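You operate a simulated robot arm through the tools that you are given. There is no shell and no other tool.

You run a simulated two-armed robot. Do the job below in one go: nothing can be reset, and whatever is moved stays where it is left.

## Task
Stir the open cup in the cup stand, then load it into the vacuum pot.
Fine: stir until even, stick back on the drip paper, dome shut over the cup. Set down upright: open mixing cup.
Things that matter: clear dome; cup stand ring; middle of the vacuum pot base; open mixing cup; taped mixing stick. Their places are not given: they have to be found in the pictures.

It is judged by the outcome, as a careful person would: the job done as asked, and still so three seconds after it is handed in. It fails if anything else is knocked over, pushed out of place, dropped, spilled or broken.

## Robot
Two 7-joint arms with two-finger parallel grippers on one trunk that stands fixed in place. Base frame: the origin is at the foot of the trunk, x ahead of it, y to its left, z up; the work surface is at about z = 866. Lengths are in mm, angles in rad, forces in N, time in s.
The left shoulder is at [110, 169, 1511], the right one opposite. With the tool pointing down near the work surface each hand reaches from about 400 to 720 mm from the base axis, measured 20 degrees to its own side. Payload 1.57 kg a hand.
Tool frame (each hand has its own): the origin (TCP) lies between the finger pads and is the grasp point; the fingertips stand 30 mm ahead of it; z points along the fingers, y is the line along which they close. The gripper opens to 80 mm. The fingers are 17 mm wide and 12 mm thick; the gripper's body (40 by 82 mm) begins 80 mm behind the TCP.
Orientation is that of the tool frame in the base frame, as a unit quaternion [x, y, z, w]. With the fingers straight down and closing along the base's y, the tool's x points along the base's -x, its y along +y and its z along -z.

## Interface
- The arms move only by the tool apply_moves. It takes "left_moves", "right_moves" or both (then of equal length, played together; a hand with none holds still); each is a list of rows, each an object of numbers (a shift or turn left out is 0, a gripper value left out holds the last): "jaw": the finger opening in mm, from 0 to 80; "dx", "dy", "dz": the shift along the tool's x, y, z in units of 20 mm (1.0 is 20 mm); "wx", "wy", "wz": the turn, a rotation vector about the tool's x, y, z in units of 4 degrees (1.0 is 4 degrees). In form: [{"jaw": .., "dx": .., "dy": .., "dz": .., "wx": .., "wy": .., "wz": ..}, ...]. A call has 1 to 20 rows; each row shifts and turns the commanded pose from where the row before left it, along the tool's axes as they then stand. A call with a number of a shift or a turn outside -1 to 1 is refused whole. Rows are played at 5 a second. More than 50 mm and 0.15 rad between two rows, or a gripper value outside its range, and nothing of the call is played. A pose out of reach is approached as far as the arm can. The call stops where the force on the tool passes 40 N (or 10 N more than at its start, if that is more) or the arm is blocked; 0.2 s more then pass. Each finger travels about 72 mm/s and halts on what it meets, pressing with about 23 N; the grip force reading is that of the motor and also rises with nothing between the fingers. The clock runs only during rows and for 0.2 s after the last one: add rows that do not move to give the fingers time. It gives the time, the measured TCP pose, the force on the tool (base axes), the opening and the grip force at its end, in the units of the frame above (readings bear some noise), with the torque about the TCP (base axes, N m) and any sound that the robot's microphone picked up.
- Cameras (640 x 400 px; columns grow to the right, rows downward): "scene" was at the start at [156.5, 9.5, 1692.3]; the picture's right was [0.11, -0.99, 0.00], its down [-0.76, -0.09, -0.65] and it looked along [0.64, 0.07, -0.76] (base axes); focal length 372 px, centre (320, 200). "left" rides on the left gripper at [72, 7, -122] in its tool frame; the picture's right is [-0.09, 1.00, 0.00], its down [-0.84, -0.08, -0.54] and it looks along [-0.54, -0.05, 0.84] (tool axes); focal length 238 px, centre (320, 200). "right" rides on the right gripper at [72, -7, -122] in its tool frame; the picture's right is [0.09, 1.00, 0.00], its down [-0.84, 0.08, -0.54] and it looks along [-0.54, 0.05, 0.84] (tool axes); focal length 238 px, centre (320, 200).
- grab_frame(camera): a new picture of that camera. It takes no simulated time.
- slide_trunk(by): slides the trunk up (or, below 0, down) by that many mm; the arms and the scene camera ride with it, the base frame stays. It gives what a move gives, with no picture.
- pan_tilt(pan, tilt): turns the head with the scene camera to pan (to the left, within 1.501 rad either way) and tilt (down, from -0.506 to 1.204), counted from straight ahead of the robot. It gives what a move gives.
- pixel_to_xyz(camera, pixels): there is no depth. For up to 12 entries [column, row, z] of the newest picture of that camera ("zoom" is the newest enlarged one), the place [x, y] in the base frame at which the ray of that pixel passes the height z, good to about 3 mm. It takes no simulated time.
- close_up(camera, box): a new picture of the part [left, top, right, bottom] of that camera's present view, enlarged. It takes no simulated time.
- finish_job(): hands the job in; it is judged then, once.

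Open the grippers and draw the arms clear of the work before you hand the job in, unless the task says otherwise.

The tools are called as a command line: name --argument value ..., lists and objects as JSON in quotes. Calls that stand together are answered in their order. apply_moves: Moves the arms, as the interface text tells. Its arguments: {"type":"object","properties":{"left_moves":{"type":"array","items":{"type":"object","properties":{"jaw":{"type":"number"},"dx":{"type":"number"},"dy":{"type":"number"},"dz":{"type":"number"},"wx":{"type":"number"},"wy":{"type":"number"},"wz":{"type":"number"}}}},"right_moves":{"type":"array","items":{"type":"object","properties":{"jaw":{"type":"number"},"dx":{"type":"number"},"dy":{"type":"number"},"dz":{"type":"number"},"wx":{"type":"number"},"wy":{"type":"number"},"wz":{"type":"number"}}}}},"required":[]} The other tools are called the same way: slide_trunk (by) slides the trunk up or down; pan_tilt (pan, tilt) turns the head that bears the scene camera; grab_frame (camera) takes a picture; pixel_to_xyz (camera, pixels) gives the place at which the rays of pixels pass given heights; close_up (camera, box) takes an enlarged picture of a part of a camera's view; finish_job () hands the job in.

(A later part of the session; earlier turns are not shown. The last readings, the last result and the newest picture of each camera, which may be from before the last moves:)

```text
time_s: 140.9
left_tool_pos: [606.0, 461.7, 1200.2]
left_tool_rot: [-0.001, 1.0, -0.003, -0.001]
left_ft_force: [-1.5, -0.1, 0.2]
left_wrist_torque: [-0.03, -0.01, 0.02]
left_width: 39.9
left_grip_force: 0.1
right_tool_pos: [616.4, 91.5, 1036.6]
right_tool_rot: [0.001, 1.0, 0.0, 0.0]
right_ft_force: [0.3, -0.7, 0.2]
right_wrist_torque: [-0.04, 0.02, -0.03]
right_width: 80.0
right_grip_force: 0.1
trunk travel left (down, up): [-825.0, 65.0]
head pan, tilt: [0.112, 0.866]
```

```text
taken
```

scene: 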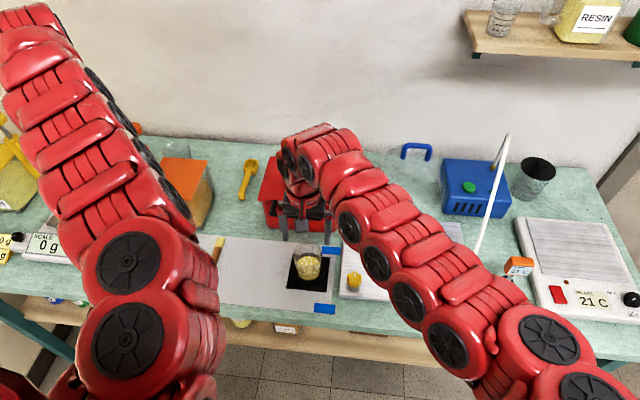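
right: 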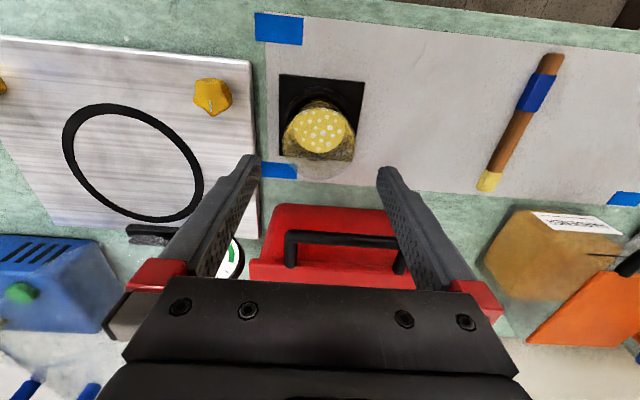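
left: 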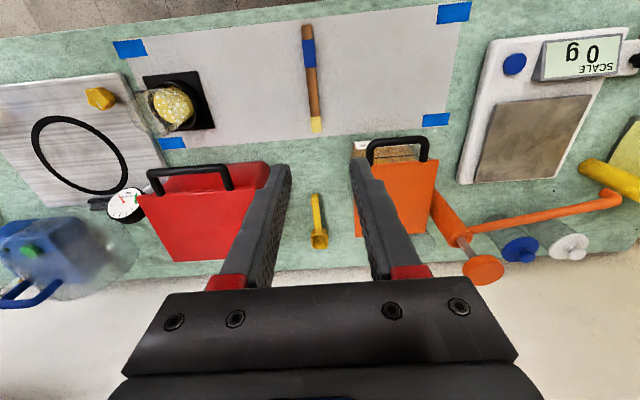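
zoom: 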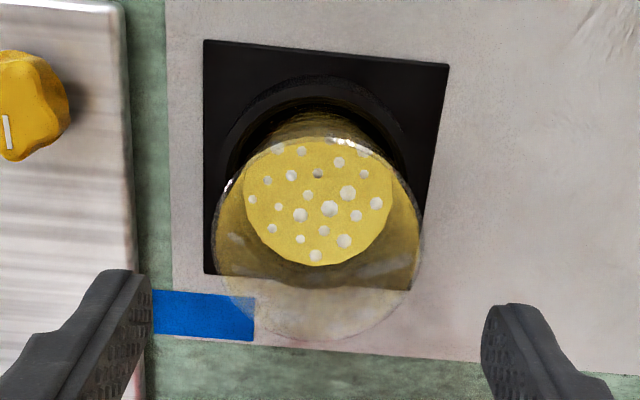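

The cup rim centre maps to (617.6,90.5), and the right hand is at (616.4,91.5), well centred. I lower around the cup to z≈933.

apply_moves --right_moves '[{"dz": 0.8, "dx": -0.05, "dy": -0.03}, {"dz": 0.8}, {"dz": 0.8}, {"dz": 0.7}, {"dz": 0.6}, {"dz": 0.5}, {"dz": 0.5}, {"dz": 0.4}, {}]'

grab_frame --camera "right"

close_up --camera "scene" --box '[260, 190, 360, 310]'

```text
time_s: 142.9
left_tool_pos: [606.6, 460.9, 1200.8]
left_tool_rot: [-0.001, 1.0, -0.003, -0.001]
left_ft_force: [0.2, 0.1, 0.8]
left_wrist_torque: [-0.03, 0.02, -0.02]
left_width: 39.8
left_grip_force: 0.0
right_tool_pos: [619.3, 89.7, 935.0]
right_tool_rot: [0.0, 1.0, 0.0, 0.0]
right_ft_force: [0.1, 0.1, -0.5]
right_wrist_torque: [-0.02, 0.04, -0.03]
right_width: 80.0
right_grip_force: 0.0
trunk travel left (down, up): [-825.0, 65.0]
head pan, tilt: [0.112, 0.866]
```

```text
taken
```

right: 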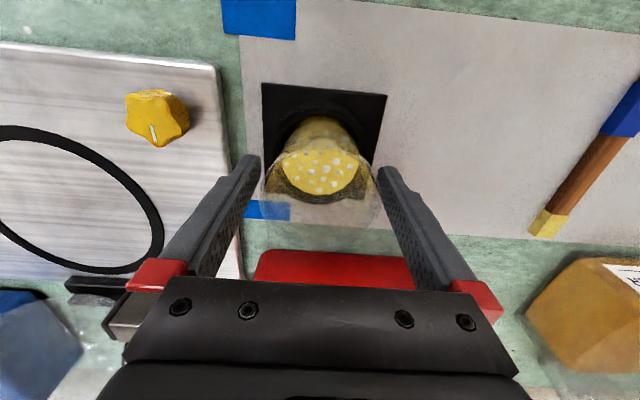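

```text
3.33 times, centred on (310, 250) of scene
```

zoom: 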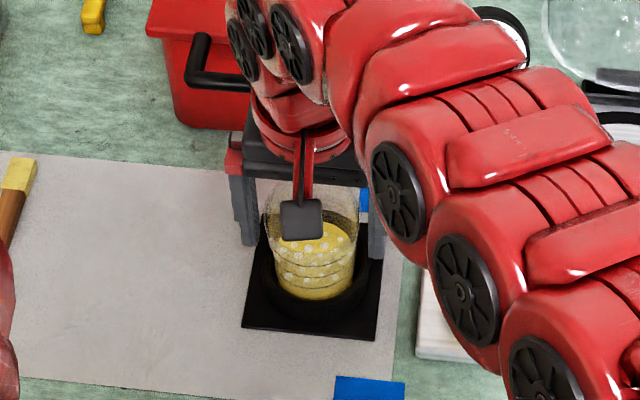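

The cup sits centred between the right fingers at z=935. I close on it gently.

apply_moves --right_moves '[{"jaw": 72}, {"jaw": 68}, {"jaw": 64}, {"jaw": 60}, {}, {}]'

```text
time_s: 144.3
left_tool_pos: [606.6, 460.9, 1198.7]
left_tool_rot: [-0.001, 1.0, -0.003, -0.001]
left_ft_force: [0.0, -0.4, -0.1]
left_wrist_torque: [-0.02, -0.03, -0.02]
left_width: 39.9
left_grip_force: 0.0
right_tool_pos: [619.7, 90.3, 934.7]
right_tool_rot: [0.0, 1.0, 0.0, 0.0]
right_ft_force: [0.9, 0.0, 1.0]
right_wrist_torque: [-0.04, 0.02, -0.03]
right_width: 66.4
right_grip_force: 23.1
trunk travel left (down, up): [-825.0, 65.0]
head pan, tilt: [0.112, 0.866]
```

Gripped at 66.4 mm. I lift the cup slowly 75 mm, clear of the stand.

apply_moves --right_moves '[{"dz": -0.2}, {"dz": -0.35}, {"dz": -0.45}, {"dz": -0.5}, {"dz": -0.5}, {"dz": -0.5}, {"dz": -0.5}, {"dz": -0.45}, {"dz": -0.3}, {}]'

grab_frame --camera "right"

close_up --camera "scene" --box '[260, 190, 360, 310]'

```text
time_s: 146.5
left_tool_pos: [605.8, 461.0, 1198.9]
left_tool_rot: [-0.001, 1.0, -0.003, -0.001]
left_ft_force: [0.1, 0.4, -0.3]
left_wrist_torque: [-0.04, -0.03, 0.01]
left_width: 39.8
left_grip_force: 0.1
right_tool_pos: [620.8, 88.9, 1010.0]
right_tool_rot: [0.0, 1.0, 0.0, 0.0]
right_ft_force: [-0.9, 0.3, -1.4]
right_wrist_torque: [0.0, -0.01, -0.03]
right_width: 66.4
right_grip_force: 23.0
trunk travel left (down, up): [-825.0, 65.0]
head pan, tilt: [0.112, 0.866]
```

```text
taken
```

right: 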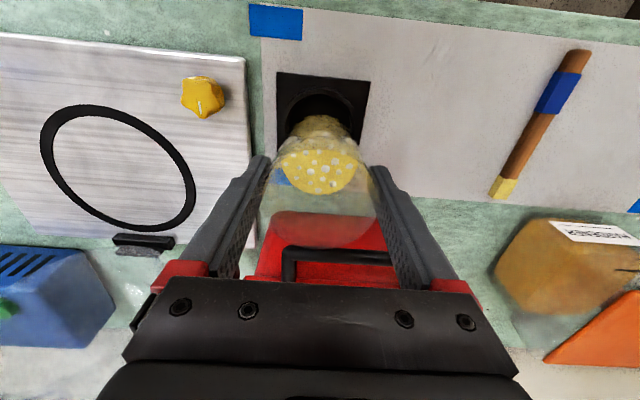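

```text
3.33 times, centred on (310, 250) of scene
```

zoom: 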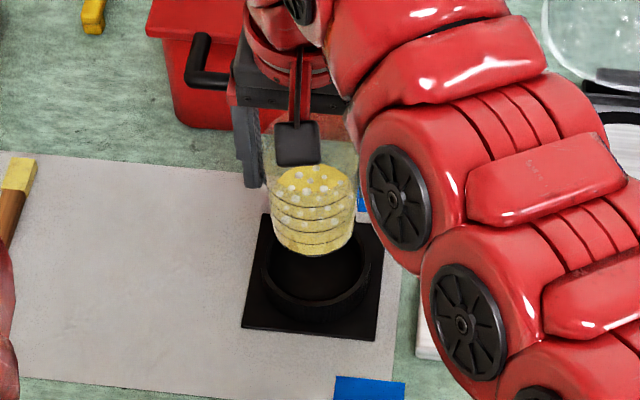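

The cup hangs level above the empty stand. I carry it along -y toward the pot base at moderate speed.

apply_moves --right_moves '[{"dy": -0.3}, {"dy": -0.6, "dx": -0.08}, {"dy": -0.8, "dx": -0.1}, {"dy": -0.8, "dx": -0.1}, {"dy": -0.8, "dx": -0.1}, {"dy": -0.8, "dx": -0.1}, {"dy": -0.8, "dx": -0.1}, {"dy": -0.8, "dx": -0.1}, {"dy": -0.8, "dx": -0.1}, {"dy": -0.8, "dx": -0.1}, {"dy": -0.8, "dx": -0.1}, {"dy": -0.7, "dx": -0.1}, {"dy": -0.4, "dx": -0.1}, {}]'

grab_frame --camera "right"

grab_frame --camera "scene"

```text
time_s: 149.5
left_tool_pos: [606.1, 460.8, 1198.5]
left_tool_rot: [-0.001, 1.0, -0.003, -0.002]
left_ft_force: [0.2, -0.5, 0.1]
left_wrist_torque: [0.01, 0.05, -0.02]
left_width: 39.7
left_grip_force: 0.0
right_tool_pos: [643.5, -97.1, 1009.7]
right_tool_rot: [0.0, 1.0, 0.001, 0.001]
right_ft_force: [0.5, -0.4, -1.0]
right_wrist_torque: [0.0, 0.0, -0.02]
right_width: 66.4
right_grip_force: 23.0
trunk travel left (down, up): [-825.0, 65.0]
head pan, tilt: [0.112, 0.866]
```

```text
taken
```

right: 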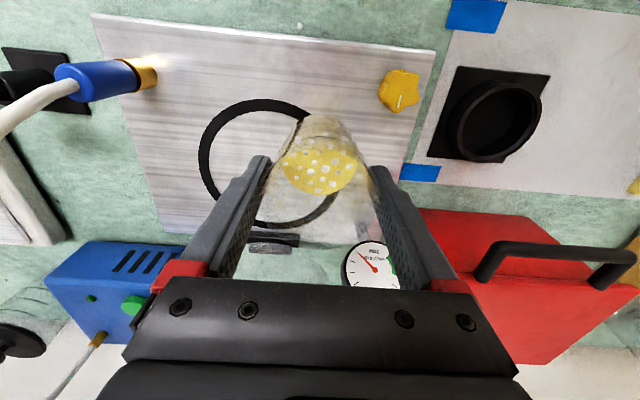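

```text
taken
```

scene: 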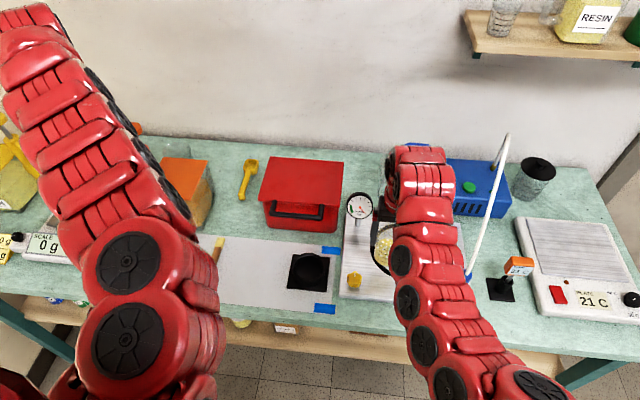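

The ring centre measures about (702,-150) from the right camera. I move the cup over it, staying at z≈1010.

apply_moves --right_moves '[{"dx": -0.3, "dy": -0.3}, {"dx": -0.6, "dy": -0.55}, {"dx": -0.7, "dy": -0.6}, {"dx": -0.65, "dy": -0.6}, {"dx": -0.45, "dy": -0.4}, {"dx": -0.22, "dy": -0.2}, {}]'

grab_frame --camera "right"

grab_frame --camera "scene"

grab_frame --camera "left"

```text
time_s: 151.1
left_tool_pos: [606.7, 462.1, 1199.1]
left_tool_rot: [-0.001, 1.0, -0.002, 0.0]
left_ft_force: [0.9, 0.1, 0.5]
left_wrist_torque: [-0.02, -0.01, 0.01]
left_width: 40.1
left_grip_force: 0.0
right_tool_pos: [702.8, -147.4, 1010.8]
right_tool_rot: [0.0, 1.0, 0.002, 0.0]
right_ft_force: [-0.8, -0.5, -1.7]
right_wrist_torque: [-0.03, 0.02, -0.01]
right_width: 66.4
right_grip_force: 22.5
trunk travel left (down, up): [-825.0, 65.0]
head pan, tilt: [0.112, 0.866]
```

```text
taken
```

right: 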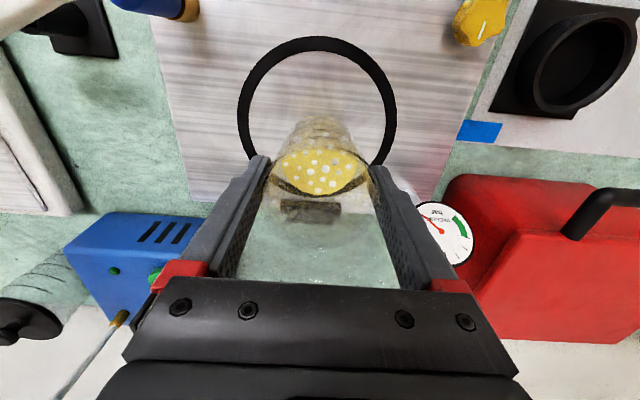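

```text
taken
```

scene: 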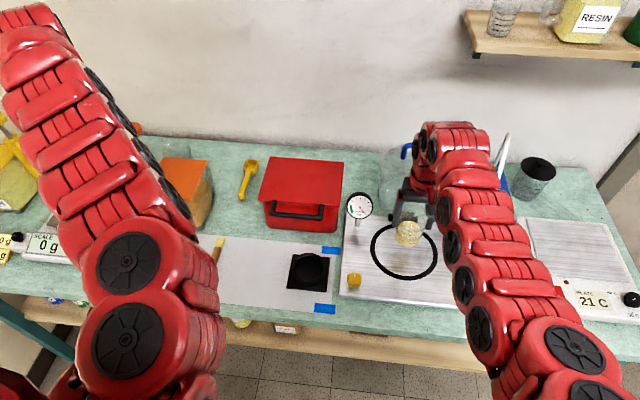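

```text
taken
```

left: 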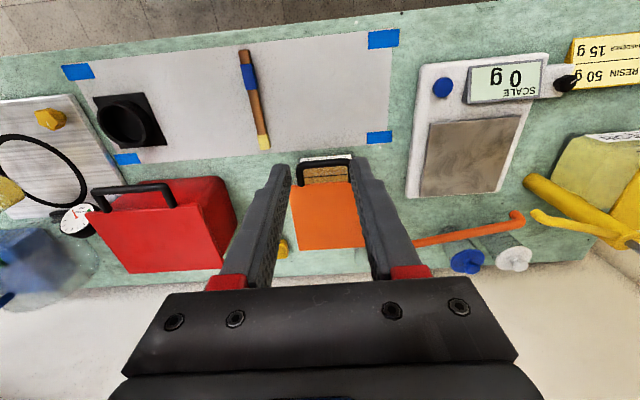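

The cup is over the ring. The ring centre maps to about (704,-152), so I shift 3-4 mm in -y and lower most of the way.

apply_moves --right_moves '[{"dy": -0.17, "dz": 0.3}, {"dz": 0.45}, {"dz": 0.5}, {"dz": 0.5}, {"dz": 0.4}, {"dz": 0.3}, {"dz": 0.2}, {}]'

grab_frame --camera "right"

close_up --camera "scene" --box '[340, 180, 470, 310]'

```text
time_s: 152.9
left_tool_pos: [607.7, 460.4, 1200.0]
left_tool_rot: [-0.001, 1.0, -0.003, -0.001]
left_ft_force: [0.2, 0.3, -0.3]
left_wrist_torque: [0.0, 0.01, 0.01]
left_width: 40.0
left_grip_force: 0.0
right_tool_pos: [702.7, -151.9, 956.6]
right_tool_rot: [0.001, 1.0, -0.001, 0.001]
right_ft_force: [0.8, -0.5, -1.2]
right_wrist_torque: [0.01, 0.01, -0.02]
right_width: 66.5
right_grip_force: 23.0
trunk travel left (down, up): [-825.0, 65.0]
head pan, tilt: [0.112, 0.866]
```

```text
taken
```

right: 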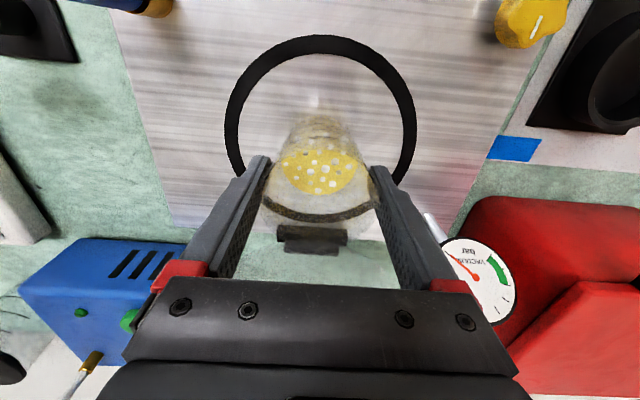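

```text
3.08 times, centred on (405, 245) of scene
```

zoom: 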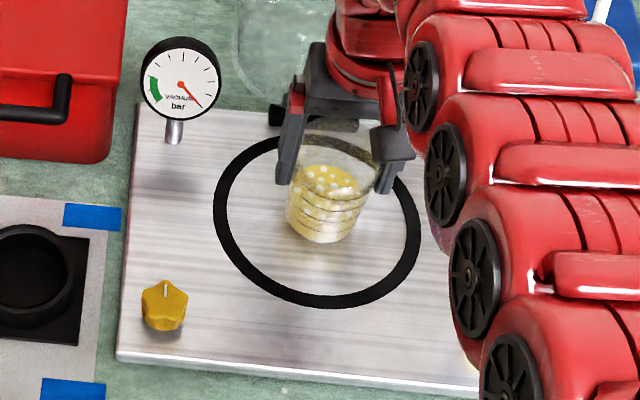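

The cup hovers just above the plate and close to the ring's middle. I creep down until it touches.

apply_moves --right_moves '[{"dz": 0.15, "dx": -0.08}, {"dz": 0.1}, {"dz": 0.08}, {"dz": 0.06}, {}]'

```text
time_s: 154.1
left_tool_pos: [607.6, 460.9, 1199.5]
left_tool_rot: [-0.002, 1.0, -0.003, 0.0]
left_ft_force: [-0.7, -0.2, -1.2]
left_wrist_torque: [0.0, 0.0, 0.0]
left_width: 40.1
left_grip_force: 0.0
right_tool_pos: [701.8, -151.1, 949.7]
right_tool_rot: [0.0, 1.0, 0.001, 0.002]
right_ft_force: [0.5, -0.3, -1.2]
right_wrist_torque: [-0.01, 0.0, -0.02]
right_width: 66.3
right_grip_force: 23.1
trunk travel left (down, up): [-825.0, 65.0]
head pan, tilt: [0.112, 0.866]
```

No contact yet at z=949.7. I continue in 1.2 mm steps.

apply_moves --right_moves '[{"dz": 0.06}, {"dz": 0.06}, {}]'

```text
time_s: 154.9
left_tool_pos: [606.3, 461.6, 1199.3]
left_tool_rot: [0.0, 1.0, -0.003, 0.0]
left_ft_force: [-0.2, -0.2, 0.6]
left_wrist_torque: [0.01, 0.01, 0.02]
left_width: 40.2
left_grip_force: 0.0
right_tool_pos: [702.1, -149.8, 949.1]
right_tool_rot: [0.001, 1.0, 0.0, 0.0]
right_ft_force: [0.2, 0.2, -1.5]
right_wrist_torque: [0.02, -0.01, -0.01]
right_width: 66.7
right_grip_force: 22.9
right hand out of reach, approached as far as the arm can: row 2
trunk travel left (down, up): [-825.0, 65.0]
head pan, tilt: [0.112, 0.866]
```

The arm is at its outer limit here while the cup is still unsupported. I raise the hand 25 mm and lower the trunk 25 mm, which brings the shoulder closer at the same hand height.

apply_moves --right_moves '[{"dz": -0.4}, {"dz": -0.5}, {"dz": -0.4}, {}]'

slide_trunk --by -25

```text
time_s: 155.9
left_tool_pos: [607.9, 461.3, 1199.8]
left_tool_rot: [-0.001, 1.0, -0.002, 0.0]
left_ft_force: [-0.5, 0.2, 0.2]
left_wrist_torque: [-0.02, 0.04, 0.02]
left_width: 40.0
left_grip_force: 0.0
right_tool_pos: [701.0, -151.0, 974.6]
right_tool_rot: [0.0, 1.0, 0.0, 0.0]
right_ft_force: [-0.2, 0.1, -1.5]
right_wrist_torque: [0.04, 0.03, 0.01]
right_width: 66.5
right_grip_force: 23.1
trunk travel left (down, up): [-825.0, 65.0]
head pan, tilt: [0.112, 0.866]
```

```text
time_s: 156.6
left_tool_pos: [605.4, 460.8, 1175.0]
left_tool_rot: [-0.002, 1.0, -0.002, 0.0]
left_ft_force: [0.0, -0.9, 0.3]
left_wrist_torque: [0.01, -0.02, -0.04]
left_width: 39.9
left_grip_force: 0.0
right_tool_pos: [701.1, -151.4, 950.8]
right_tool_rot: [-0.001, 1.0, -0.001, 0.001]
right_ft_force: [-0.9, 0.4, 0.1]
right_wrist_torque: [0.02, 0.02, -0.01]
right_width: 66.3
right_grip_force: 23.0
trunk travel left (down, up): [-800.0, 90.0]
head pan, tilt: [0.112, 0.866]
```

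The cup is back at z≈950 with reach to spare. I creep down again until it touches.

apply_moves --right_moves '[{"dz": 0.06}, {"dz": 0.06}, {"dz": 0.05}, {}]'

```text
time_s: 157.6
left_tool_pos: [606.6, 461.2, 1175.4]
left_tool_rot: [-0.002, 1.0, -0.003, -0.001]
left_ft_force: [-0.1, 0.0, 0.2]
left_wrist_torque: [-0.01, 0.02, -0.01]
left_width: 39.8
left_grip_force: 0.0
right_tool_pos: [700.4, -151.2, 947.2]
right_tool_rot: [0.0, 1.0, 0.0, 0.0]
right_ft_force: [1.0, 0.6, -1.3]
right_wrist_torque: [-0.01, 0.0, 0.0]
right_width: 66.3
right_grip_force: 22.8
trunk travel left (down, up): [-800.0, 90.0]
head pan, tilt: [0.112, 0.866]
```

Still free at z=947. I correct 3 mm in +x toward the ring centre and keep creeping.

apply_moves --right_moves '[{"dx": -0.15}, {"dz": 0.06}, {"dz": 0.06}, {}]'

```text
time_s: 158.6
left_tool_pos: [605.4, 461.0, 1174.3]
left_tool_rot: [-0.001, 1.0, -0.003, 0.0]
left_ft_force: [0.4, -0.7, -0.6]
left_wrist_torque: [-0.01, -0.01, 0.0]
left_width: 39.9
left_grip_force: 0.1
right_tool_pos: [703.0, -150.2, 947.2]
right_tool_rot: [0.001, 1.0, 0.0, 0.002]
right_ft_force: [2.7, -0.7, 10.5]
right_wrist_torque: [-0.06, -0.06, 0.0]
right_width: 66.6
right_grip_force: 22.6
trunk travel left (down, up): [-800.0, 90.0]
head pan, tilt: [0.112, 0.866]
```

Contact: 10.5 N upward at z≈947, so the cup stands on the pot base. I ease off 1 mm and open slowly.

apply_moves --right_moves '[{"dz": -0.05}, {"jaw": 67}, {"jaw": 70}, {"jaw": 74}, {"jaw": 80}, {}, {}]'

grab_frame --camera "right"

close_up --camera "scene" --box '[340, 170, 470, 300]'

```text
time_s: 160.2
left_tool_pos: [606.7, 460.1, 1173.2]
left_tool_rot: [-0.001, 1.0, -0.003, 0.0]
left_ft_force: [0.0, 0.7, 0.3]
left_wrist_torque: [0.05, 0.01, 0.0]
left_width: 39.8
left_grip_force: 0.0
right_tool_pos: [703.6, -152.4, 946.8]
right_tool_rot: [0.001, 1.0, 0.0, -0.001]
right_ft_force: [0.3, 0.4, 0.0]
right_wrist_torque: [0.02, 0.0, 0.04]
right_width: 80.0
right_grip_force: 0.1
trunk travel left (down, up): [-800.0, 90.0]
head pan, tilt: [0.112, 0.866]
```

```text
taken
```

right: 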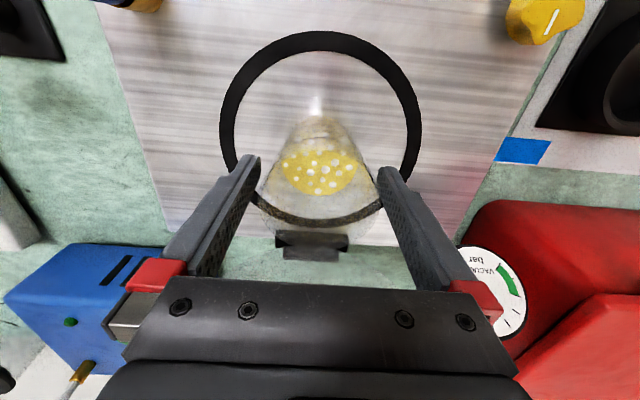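

```text
3.08 times, centred on (405, 235) of scene
```

zoom: 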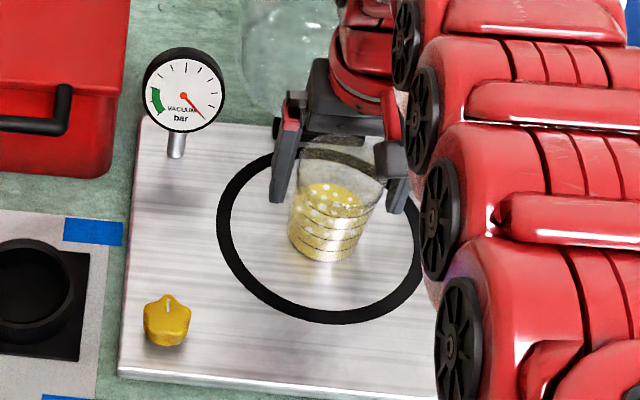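

The cup stands upright in the middle of the ring. I raise the right hand straight up off the cup.

apply_moves --right_moves '[{"dz": -0.3}, {"dz": -0.6}, {"dz": -0.8}, {"dz": -0.8}, {"dz": -0.8}, {"dz": -0.8}, {}]'

grab_frame --camera "right"

close_up --camera "scene" --box '[340, 170, 470, 300]'

```text
time_s: 161.8
left_tool_pos: [606.7, 461.4, 1174.9]
left_tool_rot: [-0.001, 1.0, -0.003, -0.001]
left_ft_force: [-0.8, 0.8, 0.0]
left_wrist_torque: [-0.01, 0.01, -0.03]
left_width: 39.8
left_grip_force: 0.1
right_tool_pos: [702.7, -151.7, 1026.8]
right_tool_rot: [0.001, 1.0, -0.001, 0.0]
right_ft_force: [-0.2, -0.4, 0.5]
right_wrist_torque: [0.01, -0.03, -0.01]
right_width: 79.9
right_grip_force: 0.1
trunk travel left (down, up): [-800.0, 90.0]
head pan, tilt: [0.112, 0.866]
```

```text
taken
```

right: 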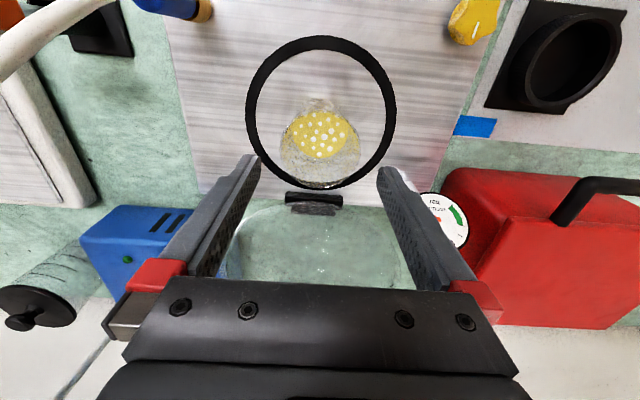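

```text
3.08 times, centred on (405, 235) of scene
```

zoom: 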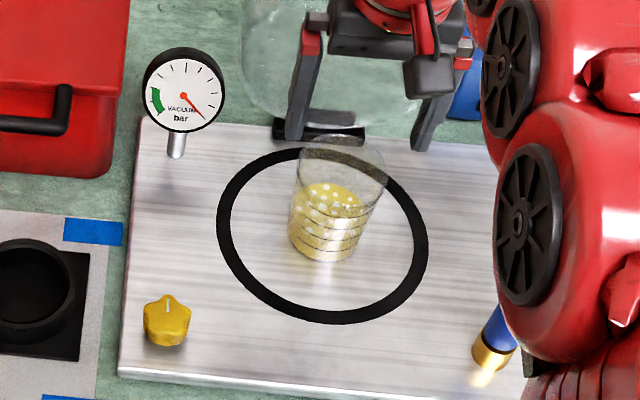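

The cup is upright and centred in the ring, which spans zoom 217–428 with the cup base at about 326. I raise the trunk 90 mm to gain reach for the dome handle.

slide_trunk --by 90

grab_frame --camera "right"

grab_frame --camera "scene"

```text
time_s: 163.1
left_tool_pos: [605.9, 461.3, 1264.0]
left_tool_rot: [0.0, 1.0, -0.003, 0.0]
left_ft_force: [0.6, 0.4, 0.6]
left_wrist_torque: [-0.02, -0.01, 0.02]
left_width: 40.0
left_grip_force: 0.2
right_tool_pos: [704.8, -152.0, 1115.9]
right_tool_rot: [0.0, 1.0, 0.001, 0.0]
right_ft_force: [0.3, 0.3, 0.5]
right_wrist_torque: [0.0, 0.01, 0.0]
right_width: 80.1
right_grip_force: 0.0
trunk travel left (down, up): [-890.0, 0.0]
head pan, tilt: [0.112, 0.866]
```

```text
taken
```

right: 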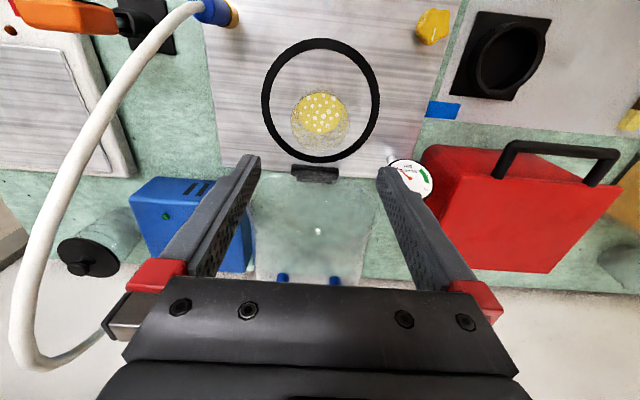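

```text
taken
```

scene: 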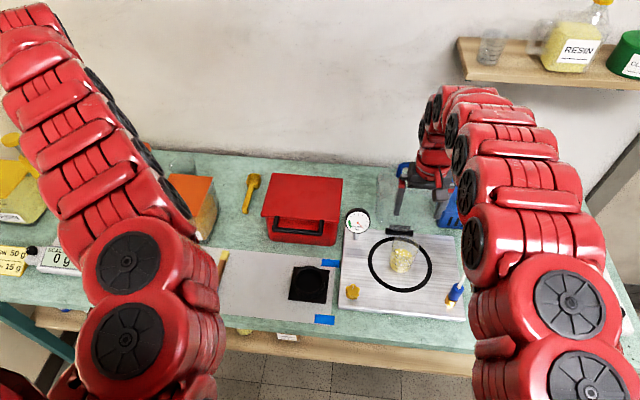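

The hose arch is about 100 mm away on the -y side, so the hand has room. I yaw the right gripper -90° in place so its fingers will close across the handle bar, front and back.

apply_moves --right_moves '[{"wz": 1}, {"wz": 1}, {"wz": 1}, {"wz": 1}, {"wz": 1}, {"wz": 1}, {"wz": 1}, {"wz": 1}, {"wz": 1}, {"wz": 1}, {"wz": 1}, {"wz": 1}, {"wz": 1}, {"wz": 1}, {"wz": 1}, {"wz": 1}, {"wz": 1}, {"wz": 1}, {"wz": 1}, {"wz": 1}]'

grab_frame --camera "right"

grab_frame --camera "scene"

```text
time_s: 167.3
left_tool_pos: [606.5, 461.8, 1264.0]
left_tool_rot: [-0.002, 1.0, -0.003, -0.001]
left_ft_force: [0.0, 0.2, -1.0]
left_wrist_torque: [-0.02, 0.0, 0.0]
left_width: 40.0
left_grip_force: 0.0
right_tool_pos: [704.2, -151.5, 1116.4]
right_tool_rot: [0.643, 0.765, 0.0, 0.0]
right_ft_force: [-0.6, 0.8, 0.4]
right_wrist_torque: [-0.02, -0.01, -0.01]
right_width: 79.8
right_grip_force: 0.0
trunk travel left (down, up): [-890.0, 0.0]
head pan, tilt: [0.112, 0.866]
```

```text
taken
```

right: 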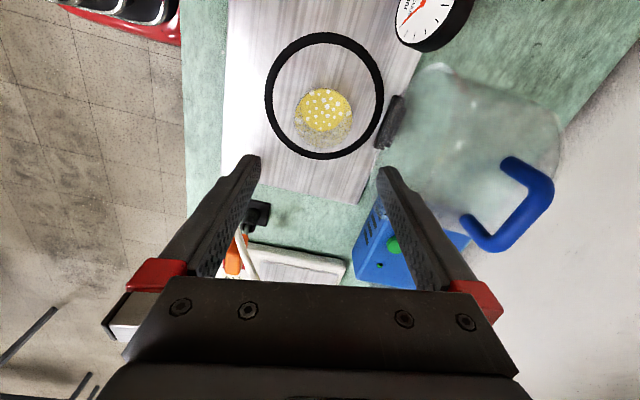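

```text
taken
```

scene: 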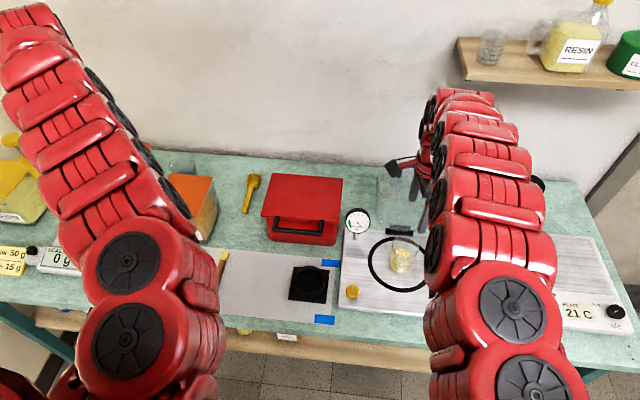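

Yaw is about 80°, and the handle bar maps to (853,-146,1099), agreeing with the earlier estimate. I finish the yaw and move up and forward while pitching the tool 15° forward.

apply_moves --right_moves '[{"wz": 0.833}, {"wz": 0.833}, {"wz": 0.834}, {"dy": 0.46, "dz": -0.54, "wx": -0.75}, {"dy": 0.488, "dz": -0.515, "wx": -0.75}, {"dy": 0.514, "dz": -0.489, "wx": -0.75}, {"dy": 0.539, "dz": -0.461, "wx": -0.75}, {"dy": 0.562, "dz": -0.432, "wx": -0.75}, {}]'

grab_frame --camera "right"

grab_frame --camera "scene"

```text
time_s: 169.3
left_tool_pos: [606.7, 461.9, 1263.4]
left_tool_rot: [-0.001, 1.0, -0.003, -0.001]
left_ft_force: [0.4, -0.4, 0.0]
left_wrist_torque: [0.02, -0.02, 0.02]
left_width: 40.0
left_grip_force: 0.0
right_tool_pos: [749.7, -152.7, 1171.6]
right_tool_rot: [0.701, 0.701, 0.092, 0.093]
right_ft_force: [0.3, 0.2, 0.4]
right_wrist_torque: [0.0, 0.03, -0.01]
right_width: 80.0
right_grip_force: 0.1
trunk travel left (down, up): [-890.0, 0.0]
head pan, tilt: [0.112, 0.866]
```

```text
taken
```

right: 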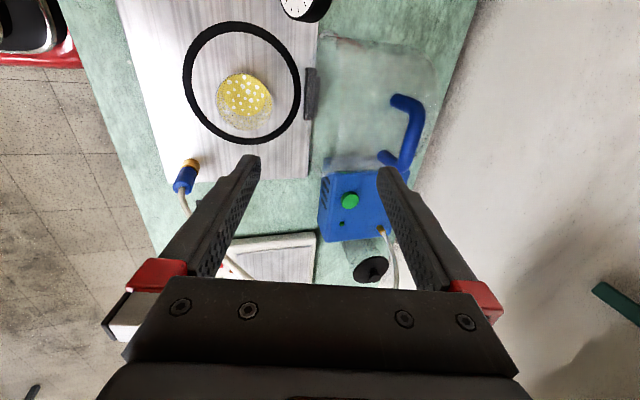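

```text
taken
```

scene: 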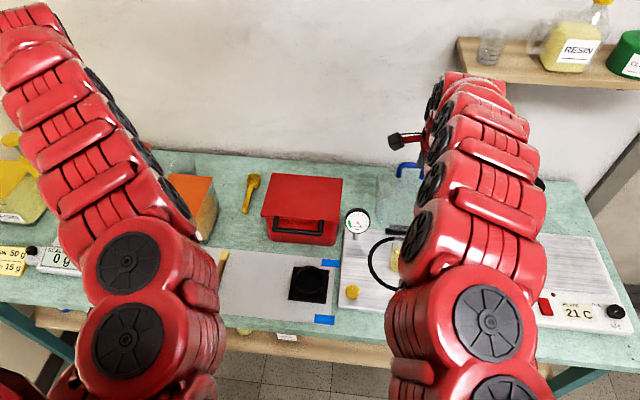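

I zoom on the handle from here to refine its position.

close_up --camera "right" --box '[300, 20, 480, 200]'

```text
2.22 times, centred on (390, 110) of right
```

zoom: 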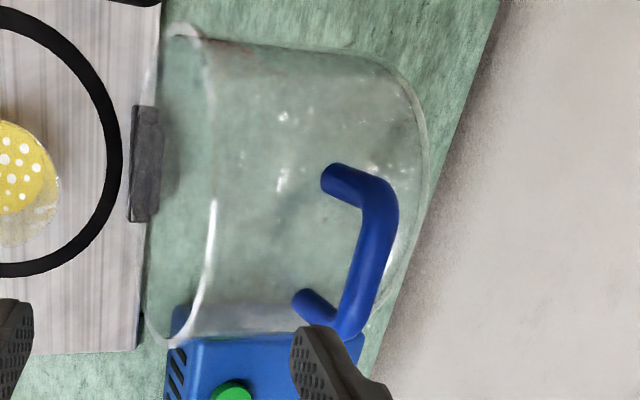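

The bar maps to about (855,-147,1100). I pitch to 30° forward and take up a pre-grasp point 100 mm back along the tool axis, with the fingers part-closed to 46 mm.

apply_moves --right_moves '[{"jaw": 60, "dx": 0.057, "dy": 0.574, "dz": -0.0065, "wx": -0.75}, {"jaw": 46, "dx": 0.057, "dy": 0.574, "dz": 0.0235, "wx": -0.75}, {"dx": 0.057, "dy": 0.572, "dz": 0.0535, "wx": -0.75}, {"dx": 0.057, "dy": 0.568, "dz": 0.0835, "wx": -0.75}, {"dx": 0.057, "dy": 0.563, "dz": 0.113, "wx": -0.75}, {}, {}]'

grab_frame --camera "right"

close_up --camera "scene" --box '[340, 100, 500, 260]'

```text
time_s: 170.9
left_tool_pos: [605.0, 461.8, 1264.2]
left_tool_rot: [-0.001, 1.0, -0.003, -0.001]
left_ft_force: [-0.2, 0.3, -0.7]
left_wrist_torque: [-0.01, 0.0, 0.0]
left_width: 40.1
left_grip_force: 0.0
right_tool_pos: [806.6, -146.6, 1187.1]
right_tool_rot: [0.683, 0.683, 0.183, 0.183]
right_ft_force: [0.5, 0.0, -0.3]
right_wrist_torque: [0.03, 0.0, -0.04]
right_width: 46.0
right_grip_force: 0.0
trunk travel left (down, up): [-890.0, 0.0]
head pan, tilt: [0.112, 0.866]
```

```text
taken
```

right: 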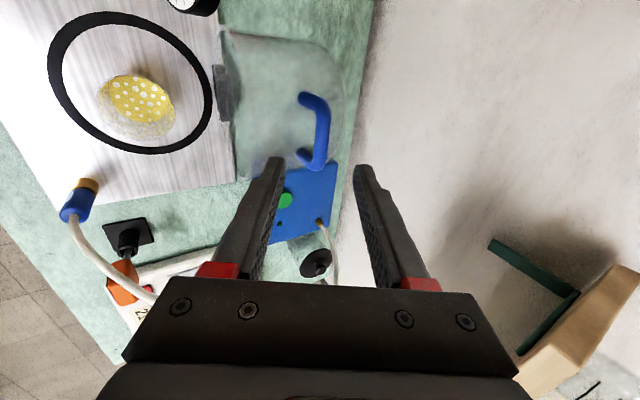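

```text
2.50 times, centred on (420, 180) of scene
```

zoom: 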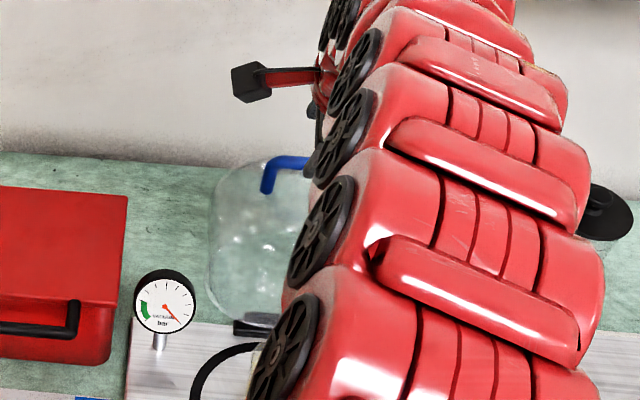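

The bar sits between the two fingers along the approach axis; a point 100 mm ahead would project to (320.5,138) and the bar centre is at (322,135). I zoom to confirm the distance.

close_up --camera "right" --box '[250, 60, 410, 200]'

```text
2.86 times, centred on (330, 130) of right
```

zoom: 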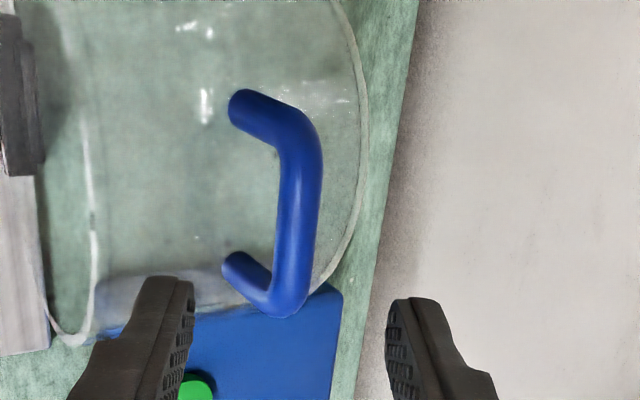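

The bar is about 107 mm ahead and centred. I narrow the fingers to 38 mm and advance 70 mm along the tool axis.

apply_moves --right_moves '[{"jaw": 38, "dz": 0.5}, {"dz": 0.6}, {"dz": 0.6}, {"dz": 0.6}, {"dz": 0.6}, {"dz": 0.6}, {}]'

grab_frame --camera "right"

close_up --camera "right" --box '[240, 80, 400, 220]'

```text
time_s: 172.5
left_tool_pos: [606.3, 461.5, 1264.6]
left_tool_rot: [0.0, 1.0, -0.003, -0.001]
left_ft_force: [0.0, -0.8, -0.2]
left_wrist_torque: [0.03, 0.0, 0.02]
left_width: 39.9
left_grip_force: 0.0
right_tool_pos: [840.2, -146.3, 1128.9]
right_tool_rot: [0.684, 0.682, 0.183, 0.183]
right_ft_force: [0.3, -0.5, 0.5]
right_wrist_torque: [-0.01, -0.03, -0.01]
right_width: 37.8
right_grip_force: 0.1
trunk travel left (down, up): [-890.0, 0.0]
head pan, tilt: [0.112, 0.866]
```

```text
taken
```

right: 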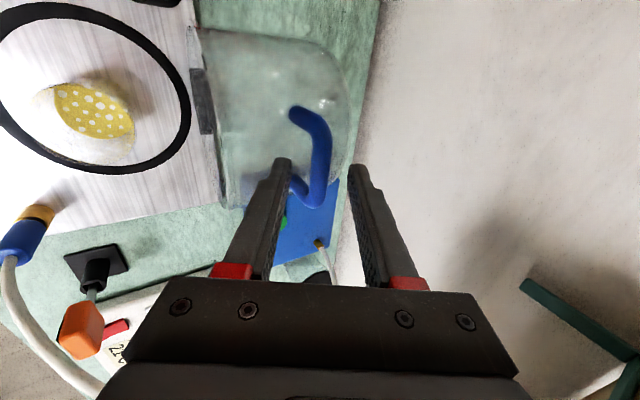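

```text
2.86 times, centred on (320, 150) of right
```

zoom: 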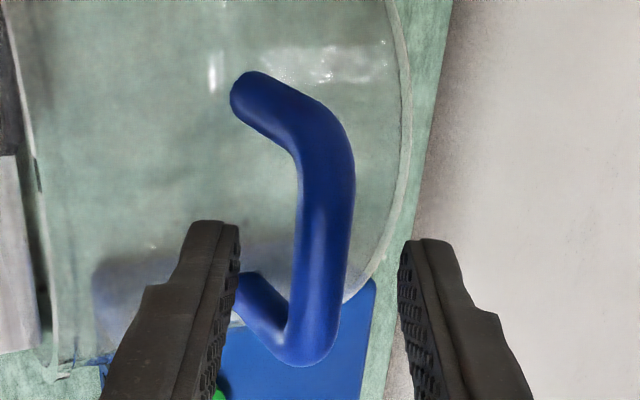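

The bar lies between the fingertips, about 37 mm ahead of the TCP. I advance another 25 mm so the fingers straddle it.

apply_moves --right_moves '[{"dz": 0.3}, {"dz": 0.3}, {"dz": 0.3}, {"dz": 0.3}, {}]'

close_up --camera "right" --box '[240, 80, 400, 220]'

close_up --camera "scene" --box '[340, 100, 500, 260]'

```text
time_s: 173.7
left_tool_pos: [607.4, 461.8, 1264.1]
left_tool_rot: [-0.001, 1.0, -0.004, -0.001]
left_ft_force: [0.0, -0.1, 0.5]
left_wrist_torque: [-0.03, 0.04, 0.01]
left_width: 39.9
left_grip_force: 0.0
right_tool_pos: [843.0, -145.4, 1117.0]
right_tool_rot: [0.683, 0.683, 0.183, 0.183]
right_ft_force: [1.1, -0.2, 0.5]
right_wrist_torque: [0.0, 0.01, 0.01]
right_width: 38.2
right_grip_force: 0.1
right hand out of reach, approached as far as the arm can: row 2, 3, 4
trunk travel left (down, up): [-890.0, 0.0]
head pan, tilt: [0.112, 0.866]
```

```text
2.86 times, centred on (320, 150) of right
```

zoom: 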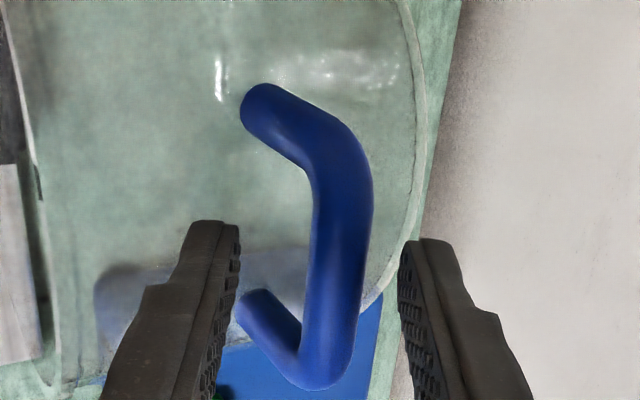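

```text
2.50 times, centred on (420, 180) of scene
```

zoom: 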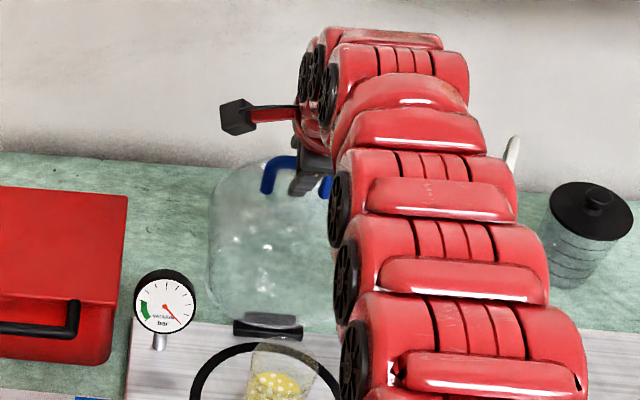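

The arm hit its outer limit with the bar about 20 mm ahead of the TCP. Pitching 10° more brings the wrist closer, so I do that and advance another 9 mm.

apply_moves --right_moves '[{"wx": -0.5}, {"wx": -0.5}, {"wx": -0.5}, {"wx": -0.5}, {"wx": -0.5}, {"dz": 0.15}, {"dz": 0.15}, {"dz": 0.15}, {}]'

close_up --camera "right" --box '[240, 80, 400, 220]'

close_up --camera "scene" --box '[380, 120, 460, 200]'

```text
time_s: 175.7
left_tool_pos: [606.7, 460.9, 1264.6]
left_tool_rot: [-0.001, 1.0, -0.003, -0.001]
left_ft_force: [-0.1, -0.4, -0.4]
left_wrist_torque: [0.0, 0.0, 0.01]
left_width: 40.1
left_grip_force: 0.0
right_tool_pos: [848.0, -147.1, 1111.0]
right_tool_rot: [0.665, 0.664, 0.241, 0.242]
right_ft_force: [0.5, -0.1, -0.8]
right_wrist_torque: [-0.02, -0.01, -0.03]
right_width: 37.8
right_grip_force: 0.0
trunk travel left (down, up): [-890.0, 0.0]
head pan, tilt: [0.112, 0.866]
```

```text
2.86 times, centred on (320, 150) of right
```

zoom: 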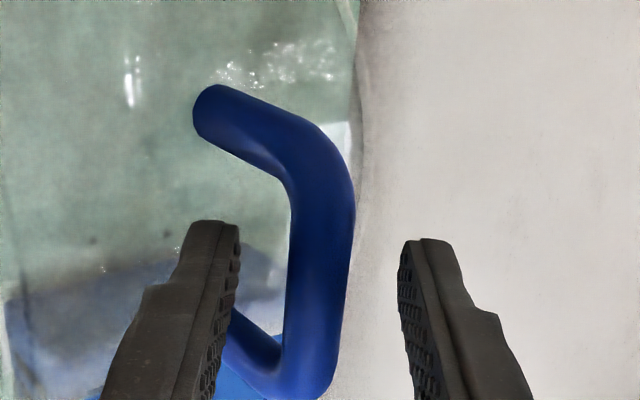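

```text
5.00 times, centred on (420, 160) of scene
```

zoom: 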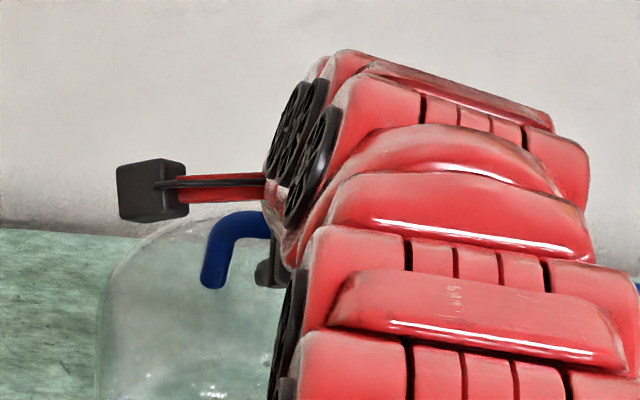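

The fingers straddle the bar, which is about 15 mm ahead of the TCP and centred. I close to a loose cage of about 20 mm so the round bar can turn between the pads.

apply_moves --right_moves '[{"jaw": 32}, {"jaw": 27}, {"jaw": 23}, {"jaw": 20}, {}, {}]'

close_up --camera "right" --box '[240, 80, 400, 220]'

```text
time_s: 177.1
left_tool_pos: [606.2, 460.9, 1264.4]
left_tool_rot: [-0.001, 1.0, -0.003, -0.001]
left_ft_force: [-0.8, 0.6, 0.3]
left_wrist_torque: [0.03, 0.0, 0.0]
left_width: 40.2
left_grip_force: 0.0
right_tool_pos: [848.4, -146.5, 1109.9]
right_tool_rot: [0.664, 0.665, 0.242, 0.242]
right_ft_force: [-0.1, -0.5, 0.8]
right_wrist_torque: [-0.05, -0.02, 0.01]
right_width: 20.0
right_grip_force: 0.0
trunk travel left (down, up): [-890.0, 0.0]
head pan, tilt: [0.112, 0.866]
```

```text
2.86 times, centred on (320, 150) of right
```

zoom: 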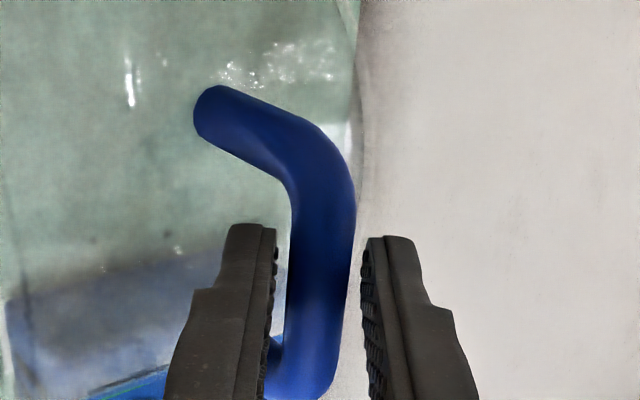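

The fingers flank the bar on both sides without force. I begin pulling it along the hinge arc, the first four small steps.

apply_moves --right_moves '[{"dy": -0.2555, "dz": -0.3646, "wx": 0.375}, {"dy": -0.2899, "dz": -0.3584, "wx": 0.375}, {"dy": -0.3112, "dz": -0.3347, "wx": 0.425}, {"dy": -0.3367, "dz": -0.3119, "wx": 0.425}, {}]'

close_up --camera "right" --box '[220, 60, 420, 220]'

close_up --camera "scene" --box '[340, 120, 480, 260]'

```text
time_s: 178.3
left_tool_pos: [606.7, 461.1, 1264.2]
left_tool_rot: [-0.001, 1.0, -0.002, 0.0]
left_ft_force: [0.3, -0.9, -0.5]
left_wrist_torque: [0.01, 0.05, 0.01]
left_width: 39.9
left_grip_force: 0.0
right_tool_pos: [812.0, -145.2, 1115.5]
right_tool_rot: [0.677, 0.677, 0.204, 0.205]
right_ft_force: [2.0, -0.1, 2.4]
right_wrist_torque: [0.03, -0.1, -0.03]
right_width: 22.5
right_grip_force: 1.4
trunk travel left (down, up): [-890.0, 0.0]
head pan, tilt: [0.112, 0.866]
```

```text
2.50 times, centred on (320, 140) of right
```

zoom: 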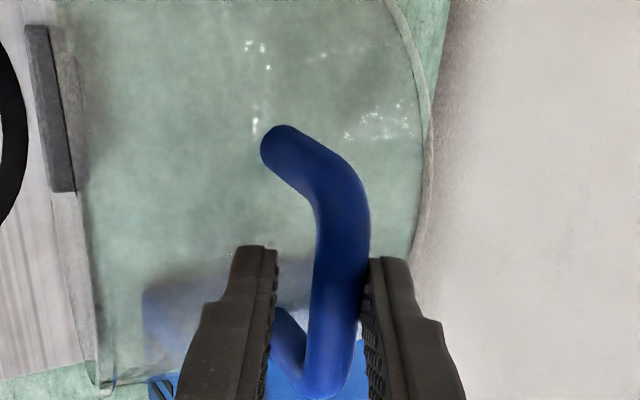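

```text
2.86 times, centred on (410, 190) of scene
```

zoom: 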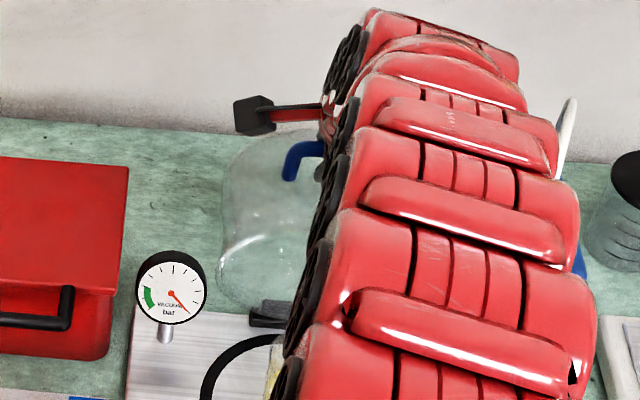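

The dome follows, with low forces of about 3 N and the bar bearing on the rear finger. I continue along the arc.

apply_moves --right_moves '[{"dy": -0.3568, "dz": -0.2851, "wx": 0.45}, {"dy": -0.3762, "dz": -0.2568, "wx": 0.45}, {"dy": -0.3922, "dz": -0.2207, "wx": 0.5}, {"dy": -0.4111, "dz": -0.196, "wx": 0.5}, {}]'

close_up --camera "right" --box '[220, 60, 420, 220]'

close_up --camera "scene" --box '[340, 120, 480, 260]'

```text
time_s: 179.5
left_tool_pos: [606.5, 461.7, 1264.6]
left_tool_rot: [-0.001, 1.0, -0.002, -0.001]
left_ft_force: [-0.6, 0.1, 0.0]
left_wrist_torque: [-0.01, 0.01, 0.02]
left_width: 40.2
left_grip_force: 0.1
right_tool_pos: [775.5, -146.1, 1118.4]
right_tool_rot: [0.69, 0.688, 0.158, 0.159]
right_ft_force: [0.8, 0.7, 0.8]
right_wrist_torque: [0.01, -0.04, 0.0]
right_width: 21.0
right_grip_force: 0.4
trunk travel left (down, up): [-890.0, 0.0]
head pan, tilt: [0.112, 0.866]
```

```text
2.50 times, centred on (320, 140) of right
```

zoom: 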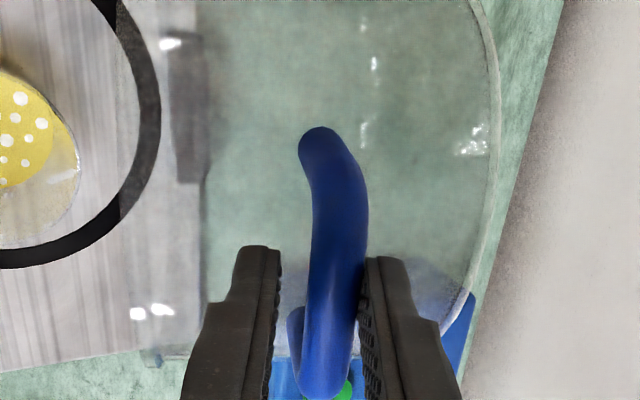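

```text
2.86 times, centred on (410, 190) of scene
```

zoom: 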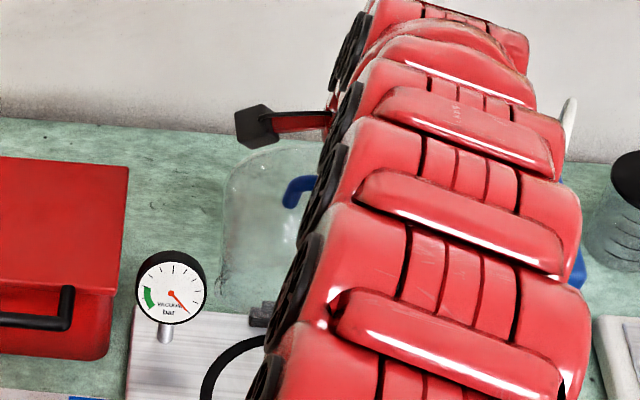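

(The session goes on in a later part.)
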